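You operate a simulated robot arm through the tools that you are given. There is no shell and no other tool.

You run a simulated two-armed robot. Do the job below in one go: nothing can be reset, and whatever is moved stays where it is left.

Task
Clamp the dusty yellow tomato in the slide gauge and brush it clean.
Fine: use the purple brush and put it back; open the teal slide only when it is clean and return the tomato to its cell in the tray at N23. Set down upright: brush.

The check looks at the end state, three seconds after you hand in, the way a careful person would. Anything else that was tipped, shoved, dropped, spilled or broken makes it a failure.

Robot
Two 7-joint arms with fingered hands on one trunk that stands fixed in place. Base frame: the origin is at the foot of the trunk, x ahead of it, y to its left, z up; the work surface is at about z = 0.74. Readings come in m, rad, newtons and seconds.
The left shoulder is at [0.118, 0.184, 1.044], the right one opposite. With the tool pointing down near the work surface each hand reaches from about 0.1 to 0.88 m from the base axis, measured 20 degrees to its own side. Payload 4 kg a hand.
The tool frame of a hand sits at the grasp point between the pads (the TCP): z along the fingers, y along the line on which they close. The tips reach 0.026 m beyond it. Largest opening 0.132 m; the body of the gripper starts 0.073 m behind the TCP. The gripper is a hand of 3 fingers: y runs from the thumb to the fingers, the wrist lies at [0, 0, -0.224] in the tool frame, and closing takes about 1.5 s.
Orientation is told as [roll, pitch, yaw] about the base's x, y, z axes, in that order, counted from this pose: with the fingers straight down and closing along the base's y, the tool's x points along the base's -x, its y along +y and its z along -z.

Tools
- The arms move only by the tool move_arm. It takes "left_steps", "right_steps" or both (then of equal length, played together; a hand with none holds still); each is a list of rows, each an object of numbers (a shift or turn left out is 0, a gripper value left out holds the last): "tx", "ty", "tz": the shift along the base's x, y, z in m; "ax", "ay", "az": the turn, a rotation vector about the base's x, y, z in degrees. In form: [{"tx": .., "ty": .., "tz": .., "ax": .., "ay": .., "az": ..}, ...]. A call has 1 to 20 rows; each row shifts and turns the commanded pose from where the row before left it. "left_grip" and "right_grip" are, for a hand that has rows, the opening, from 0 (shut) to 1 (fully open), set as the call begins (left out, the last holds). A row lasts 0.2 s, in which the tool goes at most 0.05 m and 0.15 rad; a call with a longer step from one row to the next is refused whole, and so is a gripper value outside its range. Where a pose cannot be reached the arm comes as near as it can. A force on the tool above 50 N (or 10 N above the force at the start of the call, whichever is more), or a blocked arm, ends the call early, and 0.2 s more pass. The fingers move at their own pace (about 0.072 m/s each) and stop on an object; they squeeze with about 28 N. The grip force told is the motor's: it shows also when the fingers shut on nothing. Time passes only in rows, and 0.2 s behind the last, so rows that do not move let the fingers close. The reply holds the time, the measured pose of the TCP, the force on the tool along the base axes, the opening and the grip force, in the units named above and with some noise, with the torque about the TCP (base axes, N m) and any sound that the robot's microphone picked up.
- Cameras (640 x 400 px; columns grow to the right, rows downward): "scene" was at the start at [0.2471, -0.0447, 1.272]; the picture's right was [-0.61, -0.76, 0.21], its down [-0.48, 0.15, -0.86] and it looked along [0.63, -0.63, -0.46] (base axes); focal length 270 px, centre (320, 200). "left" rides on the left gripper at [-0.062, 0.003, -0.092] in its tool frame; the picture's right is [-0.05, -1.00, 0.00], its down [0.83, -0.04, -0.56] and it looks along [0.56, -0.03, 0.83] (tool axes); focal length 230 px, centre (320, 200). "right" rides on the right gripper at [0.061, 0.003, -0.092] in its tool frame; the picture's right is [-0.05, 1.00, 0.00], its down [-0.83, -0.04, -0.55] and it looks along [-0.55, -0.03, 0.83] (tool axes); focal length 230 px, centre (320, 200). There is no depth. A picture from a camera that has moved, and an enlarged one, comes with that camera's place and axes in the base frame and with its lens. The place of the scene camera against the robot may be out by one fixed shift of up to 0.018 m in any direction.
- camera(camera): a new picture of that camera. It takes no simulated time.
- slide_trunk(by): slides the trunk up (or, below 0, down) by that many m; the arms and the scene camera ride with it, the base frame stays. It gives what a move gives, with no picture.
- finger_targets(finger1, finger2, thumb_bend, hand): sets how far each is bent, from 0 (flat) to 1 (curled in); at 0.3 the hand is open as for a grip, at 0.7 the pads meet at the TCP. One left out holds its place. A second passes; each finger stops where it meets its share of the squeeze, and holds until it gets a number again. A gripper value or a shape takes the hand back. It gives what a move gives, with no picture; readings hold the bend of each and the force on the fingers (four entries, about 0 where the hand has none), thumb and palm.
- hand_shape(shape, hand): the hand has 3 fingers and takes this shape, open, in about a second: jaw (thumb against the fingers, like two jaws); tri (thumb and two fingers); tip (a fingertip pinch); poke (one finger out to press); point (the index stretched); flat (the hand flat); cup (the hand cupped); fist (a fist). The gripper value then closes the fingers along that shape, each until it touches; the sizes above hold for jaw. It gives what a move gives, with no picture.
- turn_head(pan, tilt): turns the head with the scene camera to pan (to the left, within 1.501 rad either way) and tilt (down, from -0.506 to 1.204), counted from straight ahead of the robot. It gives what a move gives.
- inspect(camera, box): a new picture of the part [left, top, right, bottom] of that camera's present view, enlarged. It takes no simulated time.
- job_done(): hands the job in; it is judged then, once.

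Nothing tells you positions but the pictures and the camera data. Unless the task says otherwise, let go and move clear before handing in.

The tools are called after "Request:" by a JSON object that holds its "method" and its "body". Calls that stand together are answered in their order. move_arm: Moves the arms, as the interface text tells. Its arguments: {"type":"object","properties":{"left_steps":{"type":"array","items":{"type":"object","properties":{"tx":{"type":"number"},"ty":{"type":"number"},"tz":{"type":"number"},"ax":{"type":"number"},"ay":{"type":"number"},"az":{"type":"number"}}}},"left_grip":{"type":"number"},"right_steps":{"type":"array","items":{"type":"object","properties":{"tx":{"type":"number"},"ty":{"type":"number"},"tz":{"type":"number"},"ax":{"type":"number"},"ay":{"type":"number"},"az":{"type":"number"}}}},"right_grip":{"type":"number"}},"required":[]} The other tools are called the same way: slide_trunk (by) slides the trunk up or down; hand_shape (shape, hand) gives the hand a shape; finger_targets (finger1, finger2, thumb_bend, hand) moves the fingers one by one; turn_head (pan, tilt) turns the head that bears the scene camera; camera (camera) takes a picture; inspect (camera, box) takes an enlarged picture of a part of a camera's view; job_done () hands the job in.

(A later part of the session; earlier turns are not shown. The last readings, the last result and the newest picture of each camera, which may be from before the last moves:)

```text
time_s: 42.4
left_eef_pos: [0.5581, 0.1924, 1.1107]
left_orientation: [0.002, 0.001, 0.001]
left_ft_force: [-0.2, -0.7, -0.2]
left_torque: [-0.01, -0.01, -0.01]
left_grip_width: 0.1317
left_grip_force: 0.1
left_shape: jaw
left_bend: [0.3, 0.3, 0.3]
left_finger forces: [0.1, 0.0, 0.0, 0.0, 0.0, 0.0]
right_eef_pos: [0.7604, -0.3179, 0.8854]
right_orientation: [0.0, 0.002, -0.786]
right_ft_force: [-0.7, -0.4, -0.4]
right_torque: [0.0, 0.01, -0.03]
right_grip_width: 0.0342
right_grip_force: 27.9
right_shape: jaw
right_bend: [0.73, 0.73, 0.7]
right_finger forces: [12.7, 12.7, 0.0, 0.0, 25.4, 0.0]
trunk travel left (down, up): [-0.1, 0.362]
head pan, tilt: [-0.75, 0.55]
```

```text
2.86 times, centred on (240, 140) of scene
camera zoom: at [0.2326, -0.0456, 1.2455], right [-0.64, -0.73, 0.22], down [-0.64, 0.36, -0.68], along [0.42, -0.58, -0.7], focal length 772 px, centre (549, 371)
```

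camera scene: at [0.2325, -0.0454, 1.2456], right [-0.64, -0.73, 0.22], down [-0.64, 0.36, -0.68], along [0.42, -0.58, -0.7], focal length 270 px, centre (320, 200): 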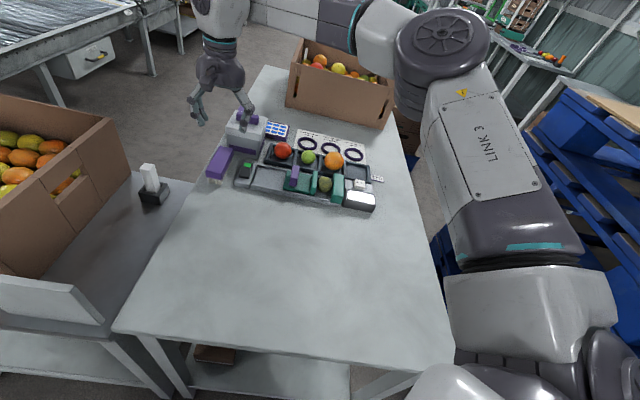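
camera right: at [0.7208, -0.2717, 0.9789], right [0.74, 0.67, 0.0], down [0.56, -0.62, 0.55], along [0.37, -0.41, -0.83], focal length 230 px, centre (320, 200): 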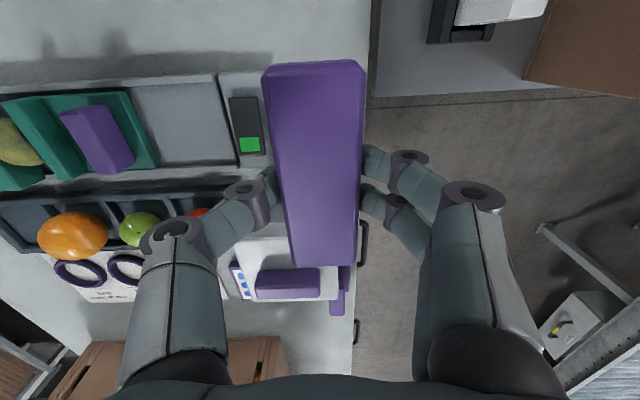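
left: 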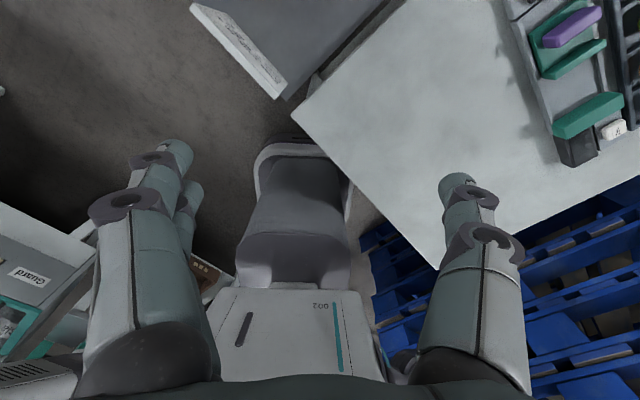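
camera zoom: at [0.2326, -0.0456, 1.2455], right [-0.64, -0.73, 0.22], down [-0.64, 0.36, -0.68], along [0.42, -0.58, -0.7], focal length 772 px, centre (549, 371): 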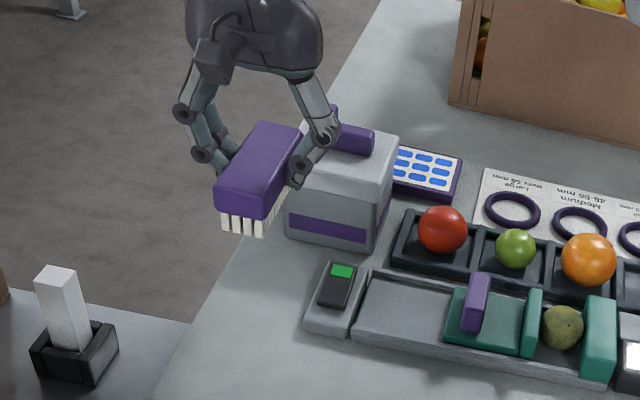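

The brush is lifted and level. I'll carry it above the clamped tomato.

Request:
{"method": "move_arm", "body": {"right_steps": [{"tx": -0.0283, "ty": -0.0278}, {"tx": -0.0283, "ty": -0.0278}, {"tx": -0.0283, "ty": -0.0278}, {"tx": -0.0283, "ty": -0.0278}, {"tx": -0.0283, "ty": -0.0278}, {"tx": -0.0283, "ty": -0.0278}, {"tx": -0.0283, "ty": -0.0278}, {}, {}]}}

Request:
{"method": "camera", "body": {"camera": "right"}}

Request:
{"method": "inspect", "body": {"camera": "scene", "box": [250, 90, 390, 220]}}

```text
time_s: 44.4
left_eef_pos: [0.5563, 0.1915, 1.1124]
left_orientation: [-0.001, 0.0, 0.001]
left_ft_force: [0.6, -0.3, -0.1]
left_torque: [0.0, -0.01, -0.03]
left_grip_width: 0.1317
left_grip_force: 0.1
left_shape: jaw
left_bend: [0.3, 0.3, 0.3]
left_finger forces: [0.0, 0.1, 0.0, 0.0, 0.0, 0.0]
right_eef_pos: [0.5607, -0.5111, 0.8846]
right_orientation: [0.001, 0.001, -0.786]
right_ft_force: [0.0, -0.3, -1.5]
right_torque: [0.02, 0.0, 0.0]
right_grip_width: 0.034
right_grip_force: 28.5
right_shape: jaw
right_bend: [0.73, 0.73, 0.7]
right_finger forces: [12.7, 12.7, 0.0, 0.1, 25.5, 0.0]
trunk travel left (down, up): [-0.1, 0.362]
head pan, tilt: [-0.75, 0.55]
```

```text
taken
camera right: at [0.5209, -0.4666, 0.9791], right [0.74, 0.67, 0.0], down [0.56, -0.62, 0.55], along [0.37, -0.41, -0.83], focal length 230 px, centre (320, 200)
```

right: 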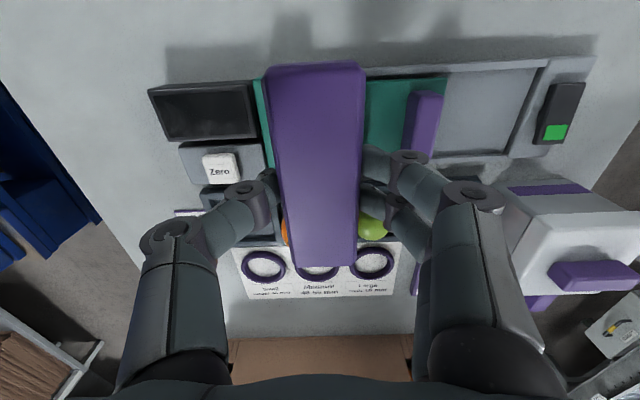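

```text
3.08 times, centred on (320, 155) of scene
camera zoom: at [0.2319, -0.046, 1.2457], right [-0.64, -0.73, 0.22], down [-0.64, 0.36, -0.68], along [0.42, -0.58, -0.7], focal length 832 px, centre (320, 338)
```

zoom: 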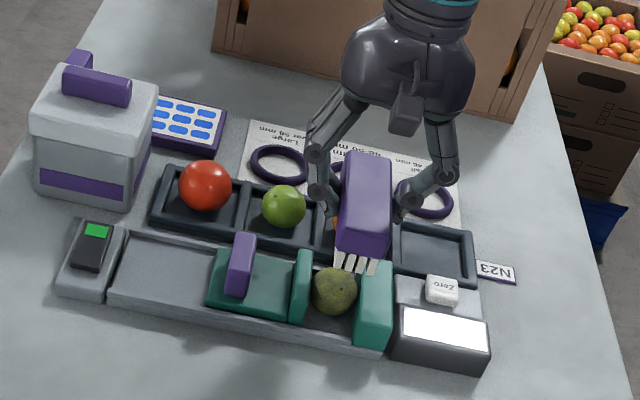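

Positioned over the tomato. I'll lower until the bristles just meet it, watching the force.

Request:
{"method": "move_arm", "body": {"right_steps": [{"tz": -0.02}, {"tz": -0.015}, {"tz": -0.008}, {"tz": -0.003}, {}]}}

Request:
{"method": "inspect", "body": {"camera": "scene", "box": [270, 110, 380, 220]}}

```text
time_s: 45.6
left_eef_pos: [0.5565, 0.191, 1.1117]
left_orientation: [0.0, 0.001, 0.002]
left_ft_force: [0.2, -0.6, 0.5]
left_torque: [0.01, 0.0, 0.02]
left_grip_width: 0.132
left_grip_force: 0.1
left_shape: jaw
left_bend: [0.3, 0.3, 0.3]
left_finger forces: [0.0, 0.0, 0.0, 0.0, 0.0, 0.1]
right_eef_pos: [0.5631, -0.51, 0.8393]
right_orientation: [0.001, -0.001, -0.786]
right_ft_force: [-0.2, -0.6, -0.4]
right_torque: [0.02, 0.01, -0.01]
right_grip_width: 0.0339
right_grip_force: 28.0
right_shape: jaw
right_bend: [0.73, 0.73, 0.7]
right_finger forces: [12.7, 12.7, 0.0, 0.0, 25.4, 0.1]
trunk travel left (down, up): [-0.1, 0.362]
head pan, tilt: [-0.75, 0.55]
```

```text
3.64 times, centred on (325, 165) of scene
camera zoom: at [0.2322, -0.0456, 1.2456], right [-0.64, -0.73, 0.22], down [-0.64, 0.36, -0.68], along [0.42, -0.58, -0.7], focal length 983 px, centre (302, 327)
```

zoom: 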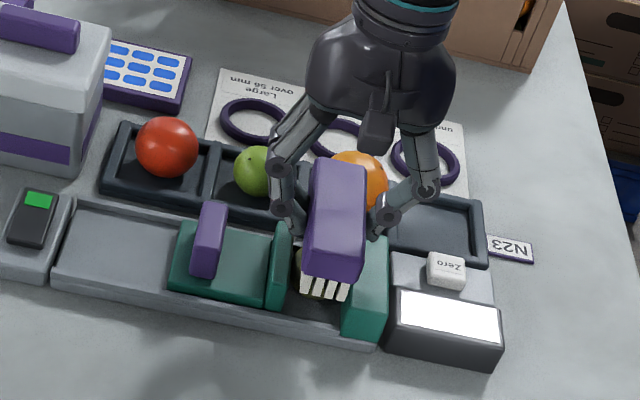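

Request:
{"method": "move_arm", "body": {"right_steps": [{"tz": -0.0015}, {"tz": -0.0015}, {}]}}

```text
time_s: 46.4
left_eef_pos: [0.5563, 0.1907, 1.1112]
left_orientation: [-0.001, 0.003, 0.0]
left_ft_force: [0.5, -0.6, -0.1]
left_torque: [-0.01, -0.01, -0.04]
left_grip_width: 0.1318
left_grip_force: 0.1
left_shape: jaw
left_bend: [0.3, 0.3, 0.3]
left_finger forces: [0.0, 0.1, 0.1, 0.0, 0.1, 0.0]
right_eef_pos: [0.5633, -0.5101, 0.8362]
right_orientation: [0.0, 0.0, -0.784]
right_ft_force: [-0.3, -0.6, -0.8]
right_torque: [-0.01, 0.0, -0.01]
right_grip_width: 0.034
right_grip_force: 28.1
right_shape: jaw
right_bend: [0.73, 0.73, 0.7]
right_finger forces: [12.7, 12.7, 0.0, 0.1, 25.3, 0.1]
trunk travel left (down, up): [-0.1, 0.362]
head pan, tilt: [-0.75, 0.55]
```

Request:
{"method": "move_arm", "body": {"right_steps": [{"tz": -0.001}, {"tz": -0.001}, {}]}}

Request:
{"method": "inspect", "body": {"camera": "scene", "box": [290, 140, 360, 220]}}

```text
time_s: 47.2
left_eef_pos: [0.5561, 0.1907, 1.1127]
left_orientation: [0.0, 0.001, 0.0]
left_ft_force: [0.6, -0.2, -0.1]
left_torque: [0.01, 0.0, -0.04]
left_grip_width: 0.1319
left_grip_force: 0.1
left_shape: jaw
left_bend: [0.3, 0.3, 0.3]
left_finger forces: [0.0, 0.0, 0.0, 0.1, 0.1, 0.1]
right_eef_pos: [0.5628, -0.5107, 0.8335]
right_orientation: [-0.001, 0.001, -0.784]
right_ft_force: [0.2, 0.5, 1.3]
right_torque: [0.02, -0.02, 0.01]
right_grip_width: 0.0337
right_grip_force: 27.9
right_shape: jaw
right_bend: [0.73, 0.73, 0.7]
right_finger forces: [13.0, 12.9, 0.1, 0.0, 25.8, 0.1]
trunk travel left (down, up): [-0.1, 0.362]
head pan, tilt: [-0.75, 0.55]
```

```text
5.00 times, centred on (325, 180) of scene
camera zoom: at [0.2319, -0.0454, 1.2457], right [-0.64, -0.73, 0.22], down [-0.64, 0.36, -0.68], along [0.42, -0.58, -0.7], focal length 1352 px, centre (295, 300)
```

zoom: 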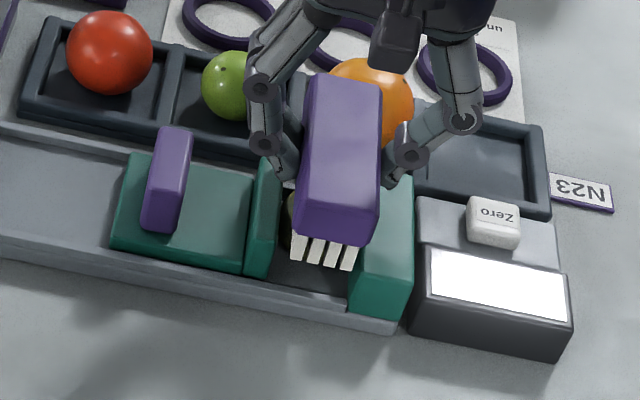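

Request:
{"method": "move_arm", "body": {"right_steps": [{"tz": -0.001}, {}]}}

```text
time_s: 47.8
left_eef_pos: [0.5556, 0.1913, 1.1113]
left_orientation: [0.0, 0.001, 0.0]
left_ft_force: [-0.1, -0.3, -0.5]
left_torque: [0.01, -0.01, 0.01]
left_grip_width: 0.1318
left_grip_force: 0.1
left_shape: jaw
left_bend: [0.3, 0.3, 0.3]
left_finger forces: [0.0, 0.1, 0.0, 0.0, 0.1, 0.1]
right_eef_pos: [0.5636, -0.511, 0.8343]
right_orientation: [0.001, -0.002, -0.786]
right_ft_force: [0.3, -1.3, 7.7]
right_torque: [-0.03, -0.03, 0.03]
right_grip_width: 0.0341
right_grip_force: 28.0
right_shape: jaw
right_bend: [0.74, 0.74, 0.7]
right_finger forces: [13.1, 13.3, 0.0, 0.0, 27.4, 0.0]
trunk travel left (down, up): [-0.1, 0.362]
head pan, tilt: [-0.75, 0.55]
```

Bristles are in contact at about 8 N. I'll ease off slightly and make a first gentle stroke across the tomato and back along v.

Request:
{"method": "move_arm", "body": {"right_steps": [{"tz": 0.0006}, {"tx": -0.0071, "ty": 0.0071}, {"tx": -0.0071, "ty": 0.0071}, {"tx": -0.0071, "ty": 0.0071}, {}, {"tx": 0.0071, "ty": -0.0071}, {"tx": 0.0071, "ty": -0.0071}, {"tx": 0.0071, "ty": -0.0071}, {}]}}

Request:
{"method": "inspect", "body": {"camera": "scene", "box": [290, 140, 360, 220]}}

```text
time_s: 49.8
left_eef_pos: [0.5573, 0.1915, 1.1106]
left_orientation: [0.0, -0.001, 0.001]
left_ft_force: [-0.3, 0.3, -0.2]
left_torque: [-0.06, -0.01, -0.03]
left_grip_width: 0.1321
left_grip_force: 0.2
left_shape: jaw
left_bend: [0.3, 0.3, 0.3]
left_finger forces: [0.0, 0.0, 0.0, 0.1, 0.0, 0.0]
right_eef_pos: [0.5628, -0.5112, 0.8351]
right_orientation: [0.0, 0.001, -0.787]
right_ft_force: [-0.6, 0.5, 2.4]
right_torque: [0.03, 0.05, 0.05]
right_grip_width: 0.0344
right_grip_force: 27.7
right_shape: jaw
right_bend: [0.74, 0.74, 0.7]
right_finger forces: [13.5, 13.9, 0.1, 0.0, 27.4, 0.0]
trunk travel left (down, up): [-0.1, 0.362]
head pan, tilt: [-0.75, 0.55]
```

```text
5.00 times, centred on (325, 180) of scene
camera zoom: at [0.2319, -0.0454, 1.2457], right [-0.64, -0.73, 0.22], down [-0.64, 0.36, -0.68], along [0.42, -0.58, -0.7], focal length 1352 px, centre (295, 300)
```

zoom: 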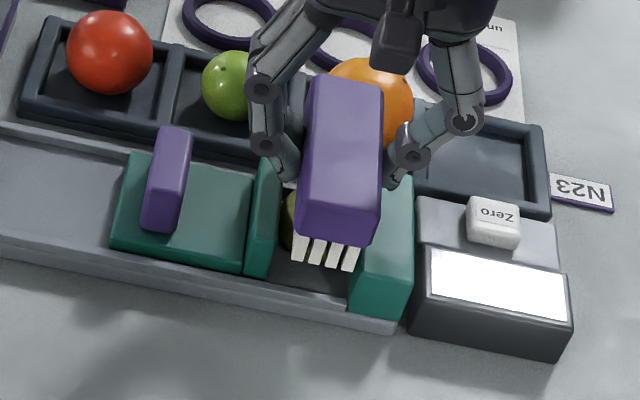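

Request:
{"method": "move_arm", "body": {"right_steps": [{"tz": 0.02}, {"tz": 0.03}, {"tx": 0.015, "ty": -0.015, "tz": 0.02}, {}]}}

Request:
{"method": "inspect", "body": {"camera": "scene", "box": [290, 140, 370, 220]}}

Request:
{"method": "camera", "body": {"camera": "right"}}

```text
time_s: 50.8
left_eef_pos: [0.5571, 0.1903, 1.1118]
left_orientation: [0.0, 0.001, -0.001]
left_ft_force: [-0.2, -0.1, 0.3]
left_torque: [-0.01, 0.01, -0.03]
left_grip_width: 0.1319
left_grip_force: 0.0
left_shape: jaw
left_bend: [0.3, 0.3, 0.3]
left_finger forces: [0.1, 0.0, 0.0, 0.0, 0.1, 0.1]
right_eef_pos: [0.5781, -0.5262, 0.905]
right_orientation: [0.0, -0.003, -0.786]
right_ft_force: [0.2, 0.3, -0.7]
right_torque: [0.0, -0.01, 0.0]
right_grip_width: 0.034
right_grip_force: 27.8
right_shape: jaw
right_bend: [0.74, 0.74, 0.7]
right_finger forces: [13.4, 13.8, 0.0, 0.1, 27.1, 0.1]
trunk travel left (down, up): [-0.1, 0.362]
head pan, tilt: [-0.75, 0.55]
```

```text
5.00 times, centred on (330, 180) of scene
camera zoom: at [0.2318, -0.0454, 1.2457], right [-0.64, -0.73, 0.22], down [-0.64, 0.36, -0.68], along [0.42, -0.58, -0.7], focal length 1352 px, centre (270, 300)
```

zoom: 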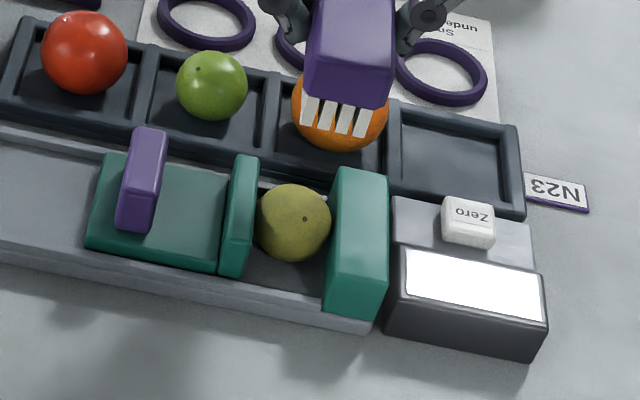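

```text
taken
camera right: at [0.5384, -0.4812, 0.9984], right [0.74, 0.67, 0.0], down [0.56, -0.62, 0.55], along [0.37, -0.41, -0.83], focal length 230 px, centre (320, 200)
```

right: 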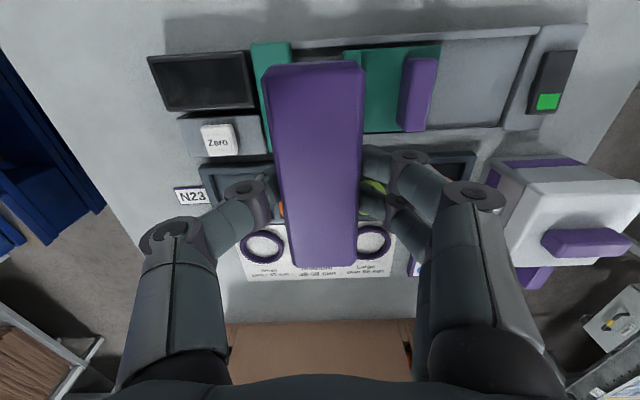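

One stroke already brightened the tomato, and it hasn't rotated or moved in the clamp. I'll go back down and make several full strokes.

Request:
{"method": "move_arm", "body": {"right_steps": [{"tx": -0.015, "ty": 0.015, "tz": -0.02}, {"tz": -0.03}, {"tz": -0.0155}, {"tz": -0.0045}, {"tx": -0.0071, "ty": 0.0071}, {"tx": -0.0071, "ty": 0.0071}, {"tx": -0.0071, "ty": 0.0071}, {"tx": 0.0071, "ty": -0.0071}, {"tx": 0.0071, "ty": -0.0071}, {"tx": 0.0071, "ty": -0.0071}, {"tx": 0.0071, "ty": -0.0071}, {"tx": 0.0071, "ty": -0.0071}, {"tx": -0.0071, "ty": 0.0071}, {"tx": -0.0071, "ty": 0.0071}, {"tx": -0.0071, "ty": 0.0071}, {"tx": -0.0071, "ty": 0.0071}, {"tx": -0.0071, "ty": 0.0071}, {"tx": 0.0071, "ty": -0.0071}, {"tx": 0.0071, "ty": -0.0071}, {"tx": 0.0071, "ty": -0.0071}]}}

Request:
{"method": "inspect", "body": {"camera": "scene", "box": [290, 140, 370, 220]}}

```text
time_s: 55.0
left_eef_pos: [0.5564, 0.1916, 1.112]
left_orientation: [-0.001, 0.0, 0.0]
left_ft_force: [0.0, -0.6, 0.2]
left_torque: [0.01, 0.01, 0.03]
left_grip_width: 0.1319
left_grip_force: 0.0
left_shape: jaw
left_bend: [0.3, 0.3, 0.3]
left_finger forces: [0.0, 0.1, 0.1, 0.0, 0.0, 0.0]
right_eef_pos: [0.5619, -0.5107, 0.8348]
right_orientation: [0.0, 0.0, -0.785]
right_ft_force: [0.3, 0.6, 2.2]
right_torque: [0.04, 0.04, -0.03]
right_grip_width: 0.0344
right_grip_force: 28.3
right_shape: jaw
right_bend: [0.74, 0.74, 0.7]
right_finger forces: [13.8, 13.9, 0.1, 0.1, 27.6, 0.0]
trunk travel left (down, up): [-0.1, 0.362]
head pan, tilt: [-0.75, 0.55]
```

```text
5.00 times, centred on (330, 180) of scene
camera zoom: at [0.2316, -0.0451, 1.2458], right [-0.64, -0.73, 0.22], down [-0.64, 0.36, -0.68], along [0.42, -0.58, -0.7], focal length 1352 px, centre (270, 300)
```

zoom: 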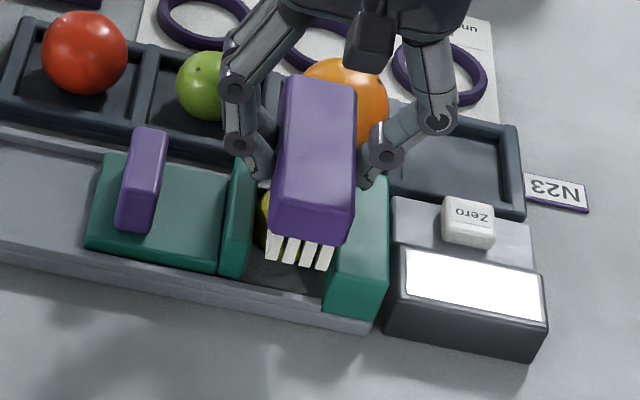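

The visible side now looks yellow. Another set of strokes to be thorough, then I'll lift to look.

Request:
{"method": "move_arm", "body": {"right_steps": [{"tx": -0.0071, "ty": 0.0071}, {"tx": -0.0071, "ty": 0.0071}, {"tx": -0.0071, "ty": 0.0071}, {"tx": 0.0071, "ty": -0.0071}, {"tx": 0.0071, "ty": -0.0071}, {"tx": 0.0071, "ty": -0.0071}, {"tx": 0.0071, "ty": -0.0071}, {"tx": 0.0071, "ty": -0.0071}, {"tx": -0.0071, "ty": 0.0071}, {"tx": -0.0071, "ty": 0.0071}, {"tx": -0.0071, "ty": 0.0071}, {"tx": -0.0071, "ty": 0.0071}, {"tx": -0.0071, "ty": 0.0071}, {"tx": 0.0071, "ty": -0.0071}, {"tx": 0.0071, "ty": -0.0071}, {"tx": 0.0071, "ty": -0.0071}, {"tz": 0.02}, {"tz": 0.03}, {"tx": 0.015, "ty": -0.015, "tz": 0.02}, {}]}}

Request:
{"method": "inspect", "body": {"camera": "scene", "box": [290, 140, 370, 220]}}

Request:
{"method": "inspect", "body": {"camera": "scene", "box": [305, 165, 350, 205]}}

```text
time_s: 59.2
left_eef_pos: [0.5557, 0.1907, 1.1114]
left_orientation: [0.001, 0.001, 0.001]
left_ft_force: [0.2, 0.3, 0.0]
left_torque: [0.03, 0.0, -0.03]
left_grip_width: 0.132
left_grip_force: 0.0
left_shape: jaw
left_bend: [0.3, 0.3, 0.3]
left_finger forces: [0.1, 0.1, 0.0, 0.0, 0.1, 0.1]
right_eef_pos: [0.5781, -0.5243, 0.9042]
right_orientation: [0.001, 0.0, -0.785]
right_ft_force: [-0.1, 0.5, -0.7]
right_torque: [0.0, -0.02, 0.05]
right_grip_width: 0.0342
right_grip_force: 27.8
right_shape: jaw
right_bend: [0.74, 0.74, 0.7]
right_finger forces: [13.6, 13.4, 0.0, 0.0, 27.1, 0.0]
trunk travel left (down, up): [-0.1, 0.362]
head pan, tilt: [-0.75, 0.55]
```

```text
5.00 times, centred on (330, 180) of scene
camera zoom: at [0.2319, -0.0454, 1.2457], right [-0.64, -0.73, 0.22], down [-0.64, 0.36, -0.68], along [0.42, -0.58, -0.7], focal length 1352 px, centre (270, 300)
```

zoom: 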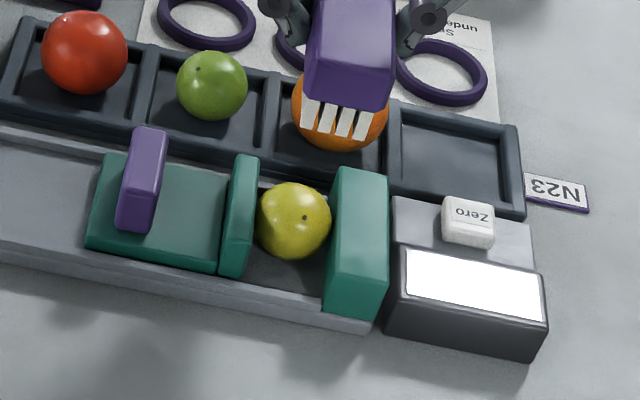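

```text
10.00 times, centred on (328, 185) of scene
camera zoom: at [0.2319, -0.0454, 1.2457], right [-0.64, -0.73, 0.22], down [-0.64, 0.36, -0.68], along [0.42, -0.58, -0.7], focal length 2703 px, centre (245, 350)
```

zoom: 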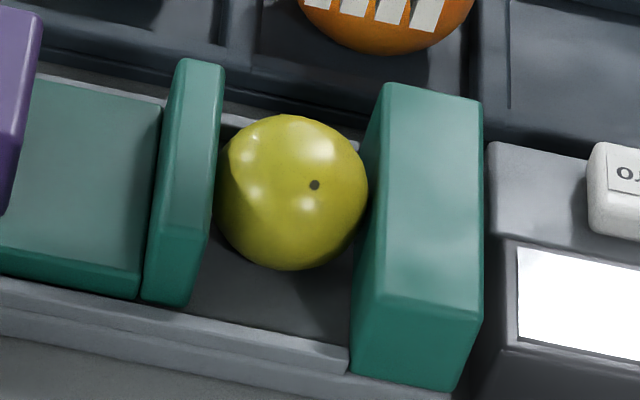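

The tomato is now glossy yellow. I'll do one more set of strokes so no dust remains, and compare the colour afterward.

Request:
{"method": "move_arm", "body": {"right_steps": [{"tx": -0.015, "ty": 0.015, "tz": -0.02}, {"tz": -0.03}, {"tz": -0.0155}, {"tz": -0.0045}, {"tx": -0.0071, "ty": 0.0071}, {"tx": -0.0071, "ty": 0.0071}, {"tx": -0.0071, "ty": 0.0071}, {"tx": 0.0071, "ty": -0.0071}, {"tx": 0.0071, "ty": -0.0071}, {"tx": 0.0071, "ty": -0.0071}, {"tx": 0.0071, "ty": -0.0071}, {"tx": 0.0071, "ty": -0.0071}, {"tx": -0.0071, "ty": 0.0071}, {"tx": -0.0071, "ty": 0.0071}, {"tx": -0.0071, "ty": 0.0071}, {"tx": -0.0071, "ty": 0.0071}, {"tx": -0.0071, "ty": 0.0071}, {"tx": 0.0071, "ty": -0.0071}, {"tx": 0.0071, "ty": -0.0071}, {"tx": 0.0071, "ty": -0.0071}]}}

Request:
{"method": "move_arm", "body": {"right_steps": [{"tx": -0.0071, "ty": 0.0071}, {"tx": -0.0071, "ty": 0.0071}, {"tx": -0.0071, "ty": 0.0071}, {"tx": 0.0071, "ty": -0.0071}, {"tx": 0.0071, "ty": -0.0071}, {"tx": 0.0071, "ty": -0.0071}, {"tx": 0.0071, "ty": -0.0071}, {"tx": 0.0071, "ty": -0.0071}, {"tx": -0.0071, "ty": 0.0071}, {"tx": -0.0071, "ty": 0.0071}, {"tz": 0.02}, {"tz": 0.03}, {"tx": 0.015, "ty": -0.015, "tz": 0.02}, {}]}}

Request:
{"method": "inspect", "body": {"camera": "scene", "box": [305, 165, 350, 205]}}

Request:
{"method": "inspect", "body": {"camera": "scene", "box": [200, 110, 390, 220]}}

```text
time_s: 63.4
left_eef_pos: [0.5572, 0.191, 1.1122]
left_orientation: [0.0, 0.001, -0.002]
left_ft_force: [0.3, 0.2, 0.6]
left_torque: [0.0, -0.01, 0.0]
left_grip_width: 0.1319
left_grip_force: 0.1
left_shape: jaw
left_bend: [0.3, 0.3, 0.3]
left_finger forces: [0.0, 0.0, 0.0, 0.0, 0.0, 0.0]
right_eef_pos: [0.5618, -0.5092, 0.834]
right_orientation: [0.001, 0.003, -0.787]
right_ft_force: [0.1, 0.3, -1.2]
right_torque: [0.01, 0.03, -0.01]
right_grip_width: 0.034
right_grip_force: 28.1
right_shape: jaw
right_bend: [0.74, 0.74, 0.7]
right_finger forces: [13.6, 13.6, 0.0, 0.0, 27.1, 0.0]
trunk travel left (down, up): [-0.1, 0.362]
head pan, tilt: [-0.75, 0.55]
```

```text
time_s: 66.4
left_eef_pos: [0.5561, 0.1923, 1.1117]
left_orientation: [-0.001, 0.001, 0.001]
left_ft_force: [0.6, 0.1, -0.6]
left_torque: [0.01, 0.02, -0.05]
left_grip_width: 0.1317
left_grip_force: 0.0
left_shape: jaw
left_bend: [0.3, 0.3, 0.3]
left_finger forces: [0.0, 0.0, 0.1, 0.0, 0.1, 0.1]
right_eef_pos: [0.5797, -0.526, 0.9059]
right_orientation: [0.0, -0.001, -0.786]
right_ft_force: [0.4, 0.2, -0.7]
right_torque: [0.0, -0.02, 0.01]
right_grip_width: 0.0342
right_grip_force: 28.1
right_shape: jaw
right_bend: [0.74, 0.74, 0.7]
right_finger forces: [13.6, 13.6, 0.1, 0.1, 27.1, 0.0]
trunk travel left (down, up): [-0.1, 0.362]
head pan, tilt: [-0.75, 0.55]
```

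```text
10.00 times, centred on (328, 185) of scene
camera zoom: at [0.2318, -0.0454, 1.2457], right [-0.64, -0.73, 0.22], down [-0.64, 0.36, -0.68], along [0.42, -0.58, -0.7], focal length 2703 px, centre (245, 350)
```

zoom: 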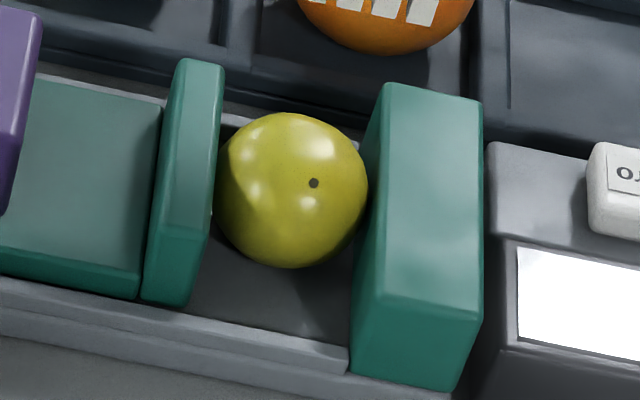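

```text
3.37 times, centred on (295, 165) of scene
camera zoom: at [0.2318, -0.0454, 1.2457], right [-0.64, -0.73, 0.22], down [-0.64, 0.36, -0.68], along [0.42, -0.58, -0.7], focal length 910 px, centre (404, 318)
```

zoom: 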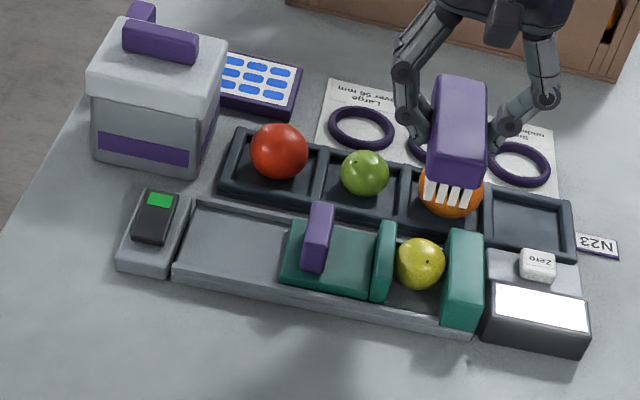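

The colour is unchanged from the last check, but the force suggests the bristles were barely touching in that set. I'll go down once more, confirm contact, and make a final set of strokes.

Request:
{"method": "move_arm", "body": {"right_steps": [{"tx": -0.015, "ty": 0.015, "tz": -0.02}, {"tz": -0.03}, {"tz": -0.0155}, {"tz": -0.0045}, {"tz": -0.001}, {}]}}

```text
time_s: 67.8
left_eef_pos: [0.5558, 0.1917, 1.112]
left_orientation: [0.001, 0.001, -0.001]
left_ft_force: [-0.7, 0.1, 0.6]
left_torque: [0.01, 0.02, 0.04]
left_grip_width: 0.1319
left_grip_force: 0.0
left_shape: jaw
left_bend: [0.3, 0.3, 0.3]
left_finger forces: [0.0, 0.1, 0.0, 0.0, 0.1, 0.0]
right_eef_pos: [0.5636, -0.5104, 0.8347]
right_orientation: [0.002, 0.0, -0.785]
right_ft_force: [1.3, 0.4, 2.6]
right_torque: [0.09, 0.0, -0.03]
right_grip_width: 0.034
right_grip_force: 28.5
right_shape: jaw
right_bend: [0.74, 0.74, 0.7]
right_finger forces: [13.8, 13.7, 0.2, 0.0, 27.2, 0.1]
trunk travel left (down, up): [-0.1, 0.362]
head pan, tilt: [-0.75, 0.55]
```

Request:
{"method": "move_arm", "body": {"right_steps": [{"tx": -0.0071, "ty": 0.0071}, {"tx": -0.0071, "ty": 0.0071}, {"tx": -0.0071, "ty": 0.0071}, {"tx": 0.0071, "ty": -0.0071}, {"tx": 0.0071, "ty": -0.0071}, {"tx": 0.0071, "ty": -0.0071}, {"tx": 0.0071, "ty": -0.0071}, {"tx": 0.0071, "ty": -0.0071}, {"tx": -0.0071, "ty": 0.0071}, {"tx": -0.0071, "ty": 0.0071}, {"tx": -0.0071, "ty": 0.0071}, {"tx": -0.0071, "ty": 0.0071}, {"tx": -0.0071, "ty": 0.0071}, {"tx": 0.0071, "ty": -0.0071}, {"tx": 0.0071, "ty": -0.0071}, {"tx": 0.0071, "ty": -0.0071}, {}]}}

Request:
{"method": "move_arm", "body": {"right_steps": [{"tz": 0.02}, {"tz": 0.03}, {"tx": 0.015, "ty": -0.015, "tz": 0.02}, {}]}}

Request:
{"method": "inspect", "body": {"camera": "scene", "box": [305, 165, 350, 205]}}

Request:
{"method": "camera", "body": {"camera": "right"}}

```text
time_s: 71.4
left_eef_pos: [0.5564, 0.1909, 1.1114]
left_orientation: [-0.001, 0.0, 0.001]
left_ft_force: [0.5, -0.4, -0.5]
left_torque: [0.0, 0.04, 0.0]
left_grip_width: 0.132
left_grip_force: 0.1
left_shape: jaw
left_bend: [0.3, 0.3, 0.3]
left_finger forces: [0.0, 0.0, 0.1, 0.0, 0.1, 0.0]
right_eef_pos: [0.5618, -0.5095, 0.8345]
right_orientation: [0.001, 0.0, -0.786]
right_ft_force: [-0.5, 0.6, 5.6]
right_torque: [0.06, 0.02, -0.02]
right_grip_width: 0.0343
right_grip_force: 27.8
right_shape: jaw
right_bend: [0.74, 0.74, 0.7]
right_finger forces: [13.6, 14.2, 0.1, 0.0, 27.9, 0.0]
trunk travel left (down, up): [-0.1, 0.362]
head pan, tilt: [-0.75, 0.55]
```

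```text
time_s: 72.4
left_eef_pos: [0.5558, 0.1916, 1.1123]
left_orientation: [0.0, -0.001, -0.001]
left_ft_force: [0.4, -0.1, -0.3]
left_torque: [0.01, -0.01, 0.02]
left_grip_width: 0.1319
left_grip_force: 0.0
left_shape: jaw
left_bend: [0.3, 0.3, 0.3]
left_finger forces: [0.0, 0.0, 0.0, 0.1, 0.0, 0.0]
right_eef_pos: [0.5792, -0.526, 0.9036]
right_orientation: [-0.001, -0.001, -0.787]
right_ft_force: [1.0, 0.1, -0.4]
right_torque: [0.01, 0.02, -0.01]
right_grip_width: 0.0344
right_grip_force: 28.3
right_shape: jaw
right_bend: [0.74, 0.74, 0.7]
right_finger forces: [13.4, 13.7, 0.0, 0.0, 27.0, 0.1]
trunk travel left (down, up): [-0.1, 0.362]
head pan, tilt: [-0.75, 0.55]
```

```text
10.00 times, centred on (328, 185) of scene
camera zoom: at [0.2318, -0.0454, 1.2457], right [-0.64, -0.73, 0.22], down [-0.64, 0.36, -0.68], along [0.42, -0.58, -0.7], focal length 2703 px, centre (245, 350)
```

zoom: 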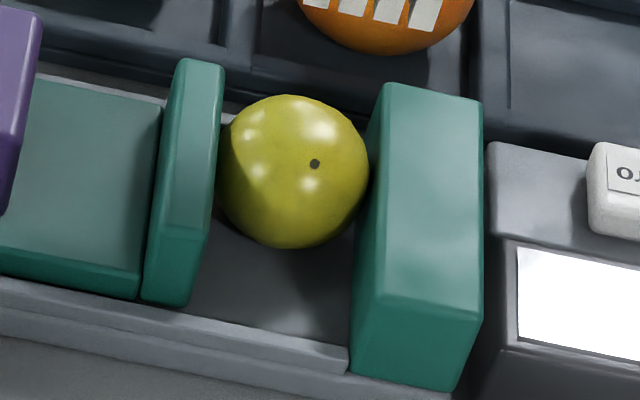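

```text
taken
camera right: at [0.5375, -0.4803, 0.9977], right [0.74, 0.67, 0.0], down [0.56, -0.62, 0.55], along [0.37, -0.41, -0.83], focal length 230 px, centre (320, 200)
```

right: 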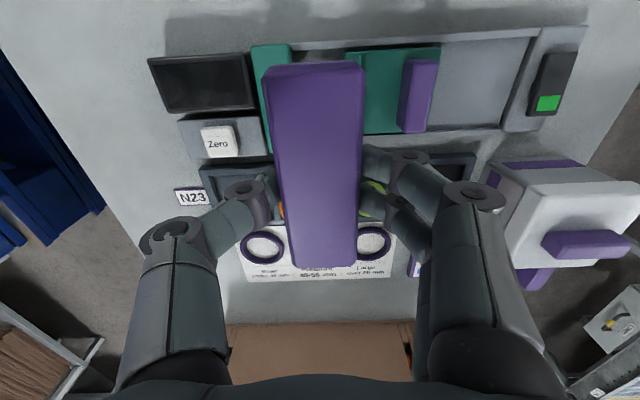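

The tomato is clean; its colour is the same after confirmed contact strokes. Now I'll return the brush along the same path to above its home spot.

Request:
{"method": "move_arm", "body": {"right_steps": [{"tx": -0.015, "ty": 0.015}, {"tx": 0.0281, "ty": 0.0277}, {"tx": 0.0281, "ty": 0.0277}, {"tx": 0.0281, "ty": 0.0277}, {"tx": 0.0281, "ty": 0.0277}, {"tx": 0.0281, "ty": 0.0277}, {"tx": 0.0281, "ty": 0.0277}, {"tx": 0.0281, "ty": 0.0277}, {}, {}]}}

Request:
{"method": "camera", "body": {"camera": "right"}}

Request:
{"method": "inspect", "body": {"camera": "scene", "box": [180, 80, 380, 220]}}

```text
time_s: 74.6
left_eef_pos: [0.557, 0.1912, 1.1119]
left_orientation: [-0.001, 0.0, 0.0]
left_ft_force: [-0.3, 0.2, 0.8]
left_torque: [0.0, 0.03, 0.01]
left_grip_width: 0.1319
left_grip_force: 0.1
left_shape: jaw
left_bend: [0.3, 0.3, 0.3]
left_finger forces: [0.0, 0.0, 0.1, 0.1, 0.1, 0.1]
right_eef_pos: [0.7586, -0.3154, 0.9023]
right_orientation: [-0.002, 0.0, -0.788]
right_ft_force: [0.1, 0.6, -1.3]
right_torque: [0.01, 0.01, -0.01]
right_grip_width: 0.034
right_grip_force: 27.7
right_shape: jaw
right_bend: [0.74, 0.74, 0.7]
right_finger forces: [12.7, 13.0, 0.0, 0.0, 25.7, 0.0]
trunk travel left (down, up): [-0.1, 0.362]
head pan, tilt: [-0.75, 0.55]
```

```text
taken
camera right: at [0.7196, -0.2699, 0.9951], right [0.74, 0.67, 0.0], down [0.56, -0.62, 0.55], along [0.37, -0.41, -0.83], focal length 230 px, centre (320, 200)
```

right: 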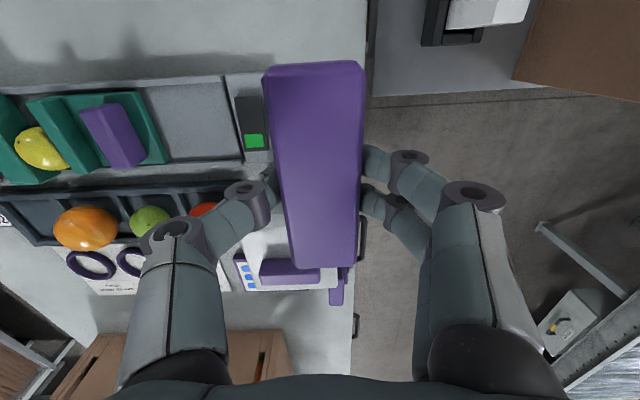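

```text
2.86 times, centred on (280, 150) of scene
camera zoom: at [0.2326, -0.0454, 1.2455], right [-0.64, -0.73, 0.22], down [-0.64, 0.36, -0.68], along [0.42, -0.58, -0.7], focal length 772 px, centre (434, 343)
```

zoom: 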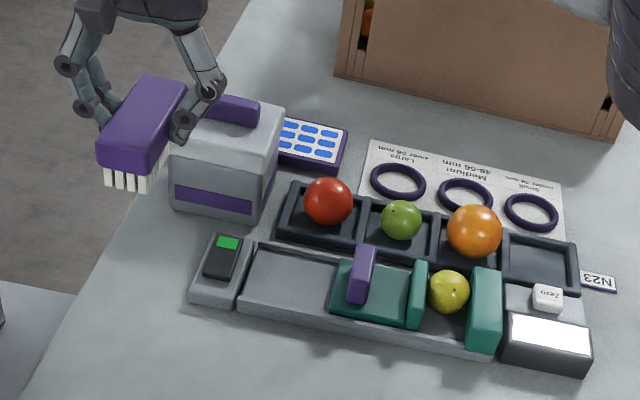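

Request:
{"method": "move_arm", "body": {"right_steps": [{"tx": 0.001, "ty": -0.0013, "tz": -0.02}, {"tz": -0.03}, {"tz": -0.03}, {"tz": -0.02}, {"tz": -0.009}, {}]}}

Request:
{"method": "inspect", "body": {"camera": "scene", "box": [190, 110, 290, 210]}}

Request:
{"method": "camera", "body": {"camera": "right"}}

```text
time_s: 76.0
left_eef_pos: [0.5573, 0.1916, 1.1106]
left_orientation: [0.0, 0.003, 0.0]
left_ft_force: [0.0, 0.7, -0.9]
left_torque: [0.02, -0.01, 0.0]
left_grip_width: 0.1321
left_grip_force: 0.1
left_shape: jaw
left_bend: [0.3, 0.3, 0.3]
left_finger forces: [0.0, 0.0, 0.1, 0.1, 0.0, 0.0]
right_eef_pos: [0.7608, -0.3169, 0.7947]
right_orientation: [-0.001, 0.001, -0.787]
right_ft_force: [-0.5, -0.7, -0.6]
right_torque: [-0.01, -0.02, -0.01]
right_grip_width: 0.0342
right_grip_force: 28.4
right_shape: jaw
right_bend: [0.74, 0.74, 0.7]
right_finger forces: [12.7, 12.9, 0.0, 0.0, 25.7, 0.0]
trunk travel left (down, up): [-0.1, 0.362]
head pan, tilt: [-0.75, 0.55]
```

```text
4.00 times, centred on (240, 160) of scene
camera zoom: at [0.2322, -0.0455, 1.2456], right [-0.64, -0.73, 0.22], down [-0.64, 0.36, -0.68], along [0.42, -0.58, -0.7], focal length 1081 px, centre (640, 360)
```

zoom: 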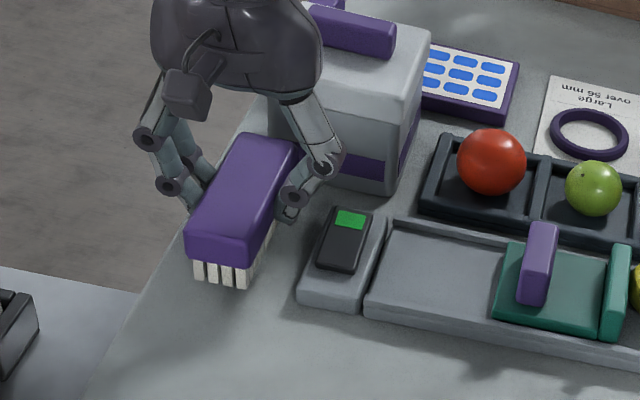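

```text
taken
camera right: at [0.7197, -0.2721, 0.8881], right [0.74, 0.67, 0.0], down [0.56, -0.62, 0.55], along [0.37, -0.41, -0.83], focal length 230 px, centre (320, 200)
```

right: 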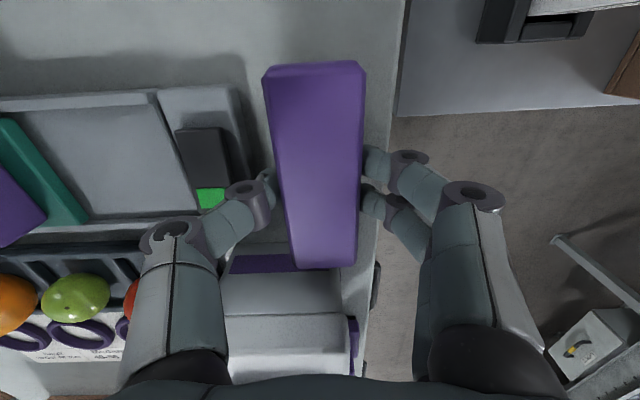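

The brush is about 9 mm above the bench over its home spot. I'll creep it down with force feedback.

Request:
{"method": "move_arm", "body": {"right_steps": [{"tz": -0.003}, {"tz": -0.002}, {"tz": -0.0015}, {"tz": -0.001}, {}]}}

```text
time_s: 77.2
left_eef_pos: [0.5562, 0.1924, 1.1121]
left_orientation: [0.0, 0.002, 0.0]
left_ft_force: [0.0, -0.6, -0.4]
left_torque: [0.03, -0.03, -0.01]
left_grip_width: 0.1317
left_grip_force: 0.0
left_shape: jaw
left_bend: [0.3, 0.3, 0.3]
left_finger forces: [0.0, 0.0, 0.1, 0.0, 0.0, 0.0]
right_eef_pos: [0.7599, -0.3175, 0.7859]
right_orientation: [0.0, -0.001, -0.786]
right_ft_force: [-1.2, 0.6, -0.2]
right_torque: [-0.02, -0.01, 0.02]
right_grip_width: 0.034
right_grip_force: 27.7
right_shape: jaw
right_bend: [0.74, 0.74, 0.7]
right_finger forces: [12.7, 13.0, 0.1, 0.0, 25.7, 0.1]
trunk travel left (down, up): [-0.1, 0.362]
head pan, tilt: [-0.75, 0.55]
```

Request:
{"method": "move_arm", "body": {"right_steps": [{"tz": -0.001}, {}]}}

```text
time_s: 77.8
left_eef_pos: [0.556, 0.1906, 1.1126]
left_orientation: [0.001, 0.001, -0.001]
left_ft_force: [-0.8, 0.0, 0.4]
left_torque: [-0.01, 0.03, 0.0]
left_grip_width: 0.132
left_grip_force: 0.1
left_shape: jaw
left_bend: [0.3, 0.3, 0.3]
left_finger forces: [0.0, 0.0, 0.0, 0.0, 0.0, 0.0]
right_eef_pos: [0.7606, -0.3174, 0.7855]
right_orientation: [0.002, 0.001, -0.786]
right_ft_force: [-0.3, -0.3, -1.9]
right_torque: [0.01, -0.01, -0.03]
right_grip_width: 0.0341
right_grip_force: 28.2
right_shape: jaw
right_bend: [0.74, 0.74, 0.7]
right_finger forces: [12.7, 13.0, 0.1, 0.0, 25.6, 0.0]
trunk travel left (down, up): [-0.1, 0.362]
head pan, tilt: [-0.75, 0.55]
```

Request:
{"method": "move_arm", "body": {"right_steps": [{"tz": -0.001}, {}]}}

```text
time_s: 78.4
left_eef_pos: [0.5569, 0.1906, 1.112]
left_orientation: [0.001, 0.001, 0.001]
left_ft_force: [-0.1, -0.1, 0.5]
left_torque: [0.0, 0.02, 0.01]
left_grip_width: 0.132
left_grip_force: 0.0
left_shape: jaw
left_bend: [0.3, 0.3, 0.3]
left_finger forces: [0.0, 0.1, 0.0, 0.0, 0.0, 0.0]
right_eef_pos: [0.7601, -0.318, 0.7852]
right_orientation: [0.001, -0.001, -0.786]
right_ft_force: [0.5, -1.0, -0.6]
right_torque: [0.02, 0.02, 0.01]
right_grip_width: 0.0344
right_grip_force: 27.8
right_shape: jaw
right_bend: [0.74, 0.74, 0.7]
right_finger forces: [12.9, 12.9, 0.0, 0.0, 25.7, 0.0]
trunk travel left (down, up): [-0.1, 0.362]
head pan, tilt: [-0.75, 0.55]
```

Request:
{"method": "move_arm", "body": {"right_steps": [{"tz": -0.001}, {}]}}

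```text
time_s: 79.0
left_eef_pos: [0.555, 0.1918, 1.1116]
left_orientation: [0.001, 0.001, 0.002]
left_ft_force: [-0.3, -0.1, -0.2]
left_torque: [0.01, -0.02, 0.01]
left_grip_width: 0.1317
left_grip_force: 0.1
left_shape: jaw
left_bend: [0.3, 0.3, 0.3]
left_finger forces: [0.0, 0.0, 0.0, 0.1, 0.0, 0.0]
right_eef_pos: [0.7597, -0.3178, 0.7867]
right_orientation: [0.002, 0.001, -0.786]
right_ft_force: [0.4, -0.6, 3.8]
right_torque: [0.06, -0.06, -0.02]
right_grip_width: 0.0342
right_grip_force: 28.2
right_shape: jaw
right_bend: [0.74, 0.74, 0.7]
right_finger forces: [13.3, 13.2, 0.0, 0.0, 26.0, 0.0]
trunk travel left (down, up): [-0.1, 0.362]
head pan, tilt: [-0.75, 0.55]
```

The brush is on the bench (3.8 N). I'll release gently to the same narrow opening and rise.

Request:
{"method": "move_arm", "body": {"right_steps": [{"tz": 0.0003}, {}, {}, {}], "right_grip": 0.46}}

Request:
{"method": "move_arm", "body": {"right_steps": [{"tz": 0.01}, {"tz": 0.02}, {"tz": 0.03}, {"tz": 0.04}, {"tz": 0.02}, {}]}}

Request:
{"method": "camera", "body": {"camera": "right"}}

Request:
{"method": "inspect", "body": {"camera": "scene", "box": [190, 90, 320, 210]}}

```text
time_s: 80.0
left_eef_pos: [0.5567, 0.1915, 1.1112]
left_orientation: [-0.001, 0.002, -0.001]
left_ft_force: [-0.3, -0.4, 0.9]
left_torque: [-0.02, 0.03, 0.01]
left_grip_width: 0.1318
left_grip_force: 0.0
left_shape: jaw
left_bend: [0.3, 0.3, 0.3]
left_finger forces: [0.1, 0.0, 0.0, 0.0, 0.0, 0.1]
right_eef_pos: [0.7597, -0.318, 0.7825]
right_orientation: [0.0, -0.001, -0.787]
right_ft_force: [0.6, 0.0, 0.2]
right_torque: [0.02, -0.04, 0.04]
right_grip_width: 0.0599
right_grip_force: 0.1
right_shape: jaw
right_bend: [0.73, 0.73, 0.7]
right_finger forces: [0.1, 0.0, 0.0, 0.0, 0.1, 0.0]
trunk travel left (down, up): [-0.1, 0.362]
head pan, tilt: [-0.75, 0.55]
```

```text
time_s: 81.4
left_eef_pos: [0.5571, 0.1907, 1.1126]
left_orientation: [0.0, 0.002, 0.0]
left_ft_force: [0.9, -0.6, -0.5]
left_torque: [0.0, -0.02, 0.01]
left_grip_width: 0.1317
left_grip_force: 0.0
left_shape: jaw
left_bend: [0.3, 0.3, 0.3]
left_finger forces: [0.0, 0.1, 0.0, 0.0, 0.0, 0.0]
right_eef_pos: [0.7602, -0.3173, 0.9025]
right_orientation: [0.0, -0.001, -0.786]
right_ft_force: [0.0, -0.6, 0.1]
right_torque: [0.0, -0.01, -0.01]
right_grip_width: 0.0598
right_grip_force: 0.1
right_shape: jaw
right_bend: [0.73, 0.73, 0.7]
right_finger forces: [0.0, 0.1, 0.1, 0.0, 0.0, 0.0]
trunk travel left (down, up): [-0.1, 0.362]
head pan, tilt: [-0.75, 0.55]
```

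```text
taken
camera right: at [0.7195, -0.2713, 0.9958], right [0.74, 0.67, 0.0], down [0.56, -0.62, 0.55], along [0.37, -0.41, -0.83], focal length 230 px, centre (320, 200)
```

right: 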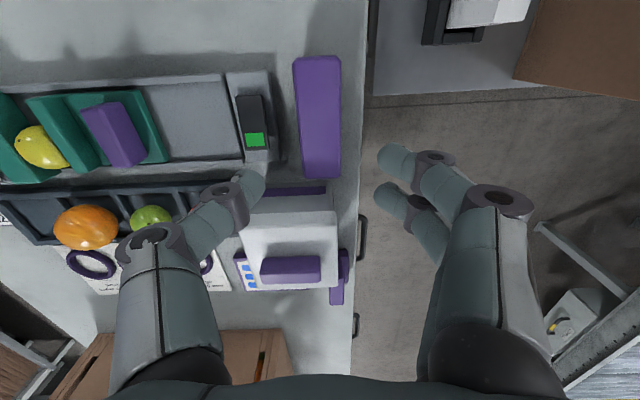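

```text
3.33 times, centred on (255, 150) of scene
camera zoom: at [0.2324, -0.0456, 1.2455], right [-0.64, -0.73, 0.22], down [-0.64, 0.36, -0.68], along [0.42, -0.58, -0.7], focal length 901 px, centre (537, 367)
```

zoom: 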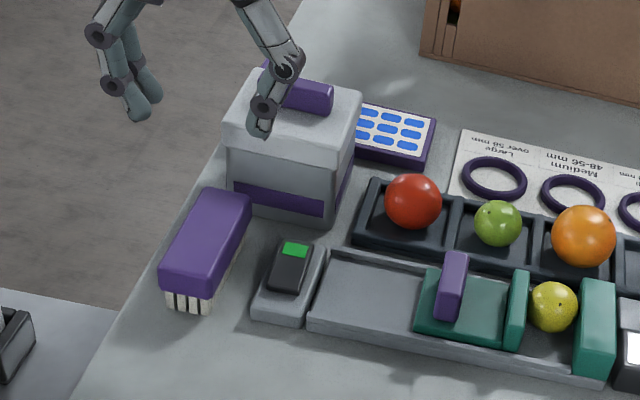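

The brush stands upright back on its spot. Next I'll move over the purple slide handle, now around u≈0.121, to open the slide.

Request:
{"method": "move_arm", "body": {"right_steps": [{"tx": -0.027, "ty": -0.0273}, {"tx": -0.027, "ty": -0.0273}, {"tx": -0.027, "ty": -0.0273}, {"tx": -0.027, "ty": -0.0273}, {"tx": -0.0271, "ty": -0.0275, "tz": -0.015}, {}, {}], "right_grip": 0.4}}

Request:
{"method": "inspect", "body": {"camera": "right", "box": [180, 50, 420, 220]}}

```text
time_s: 83.0
left_eef_pos: [0.5556, 0.19, 1.1129]
left_orientation: [0.0, 0.0, 0.001]
left_ft_force: [-0.1, 0.4, 0.1]
left_torque: [0.01, -0.01, 0.02]
left_grip_width: 0.1319
left_grip_force: 0.1
left_shape: jaw
left_bend: [0.3, 0.3, 0.3]
left_finger forces: [0.1, 0.0, 0.0, 0.0, 0.0, 0.1]
right_eef_pos: [0.6236, -0.4533, 0.889]
right_orientation: [0.001, -0.001, -0.786]
right_ft_force: [0.0, 0.2, -0.1]
right_torque: [-0.04, -0.01, -0.03]
right_grip_width: 0.0534
right_grip_force: 0.1
right_shape: jaw
right_bend: [0.73, 0.73, 0.7]
right_finger forces: [0.1, 0.1, 0.1, 0.0, 0.1, 0.1]
trunk travel left (down, up): [-0.1, 0.362]
head pan, tilt: [-0.75, 0.55]
```

```text
2.35 times, centred on (300, 135) of right
camera zoom: at [0.5824, -0.4082, 0.9825], right [0.74, 0.67, 0.0], down [0.56, -0.62, 0.55], along [0.37, -0.41, -0.83], focal length 541 px, centre (367, 353)
```

zoom: 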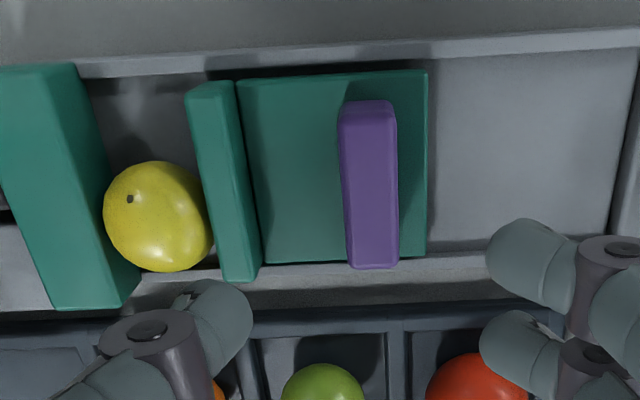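

Aligned with the handle. Descending and gripping it.

Request:
{"method": "move_arm", "body": {"right_steps": [{"tz": -0.02}, {"tz": -0.03}, {"tz": -0.025}, {"tz": -0.013}, {"tz": -0.005}, {}]}}

Request:
{"method": "move_arm", "body": {"right_steps": [{}, {}, {}, {}, {}], "right_grip": 0.0}}

Request:
{"method": "camera", "body": {"camera": "right"}}

```text
time_s: 84.4
left_eef_pos: [0.5565, 0.1902, 1.1116]
left_orientation: [0.0, 0.0, 0.0]
left_ft_force: [-0.4, 0.2, -0.3]
left_torque: [0.02, -0.03, 0.02]
left_grip_width: 0.1319
left_grip_force: 0.1
left_shape: jaw
left_bend: [0.3, 0.3, 0.3]
left_finger forces: [0.0, 0.1, 0.0, 0.0, 0.1, 0.1]
right_eef_pos: [0.625, -0.4541, 0.7948]
right_orientation: [0.0, 0.0, -0.785]
right_ft_force: [-0.2, 0.2, -0.5]
right_torque: [-0.04, 0.0, -0.01]
right_grip_width: 0.0532
right_grip_force: 0.1
right_shape: jaw
right_bend: [0.73, 0.73, 0.7]
right_finger forces: [0.0, 0.0, 0.0, 0.0, 0.1, 0.0]
trunk travel left (down, up): [-0.1, 0.362]
head pan, tilt: [-0.75, 0.55]
```

```text
time_s: 85.6
left_eef_pos: [0.5566, 0.191, 1.1119]
left_orientation: [0.002, 0.001, 0.0]
left_ft_force: [0.5, 0.3, -0.7]
left_torque: [0.01, -0.02, 0.01]
left_grip_width: 0.1321
left_grip_force: 0.0
left_shape: jaw
left_bend: [0.3, 0.3, 0.3]
left_finger forces: [0.0, 0.0, 0.1, 0.1, 0.0, 0.0]
right_eef_pos: [0.6243, -0.4545, 0.7966]
right_orientation: [-0.001, 0.0, -0.784]
right_ft_force: [0.9, 1.2, -2.7]
right_torque: [0.0, -0.04, -0.03]
right_grip_width: 0.0147
right_grip_force: 28.7
right_shape: jaw
right_bend: [0.72, 0.72, 0.7]
right_finger forces: [12.7, 12.6, 0.0, 0.0, 24.6, 0.0]
trunk travel left (down, up): [-0.1, 0.362]
head pan, tilt: [-0.75, 0.55]
```

```text
taken
camera right: at [0.5849, -0.4094, 0.8888], right [0.74, 0.67, 0.0], down [0.56, -0.62, 0.55], along [0.37, -0.41, -0.83], focal length 230 px, centre (320, 200)
```

right: 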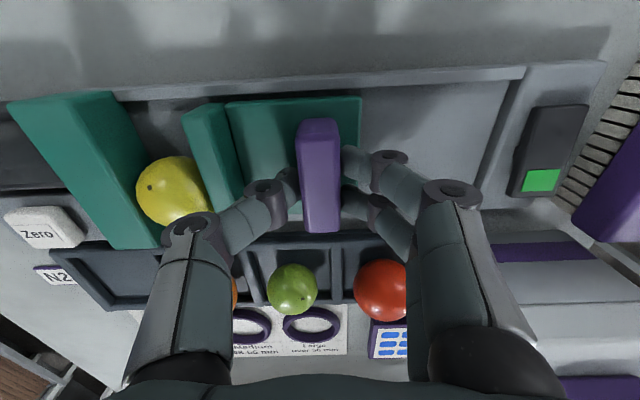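

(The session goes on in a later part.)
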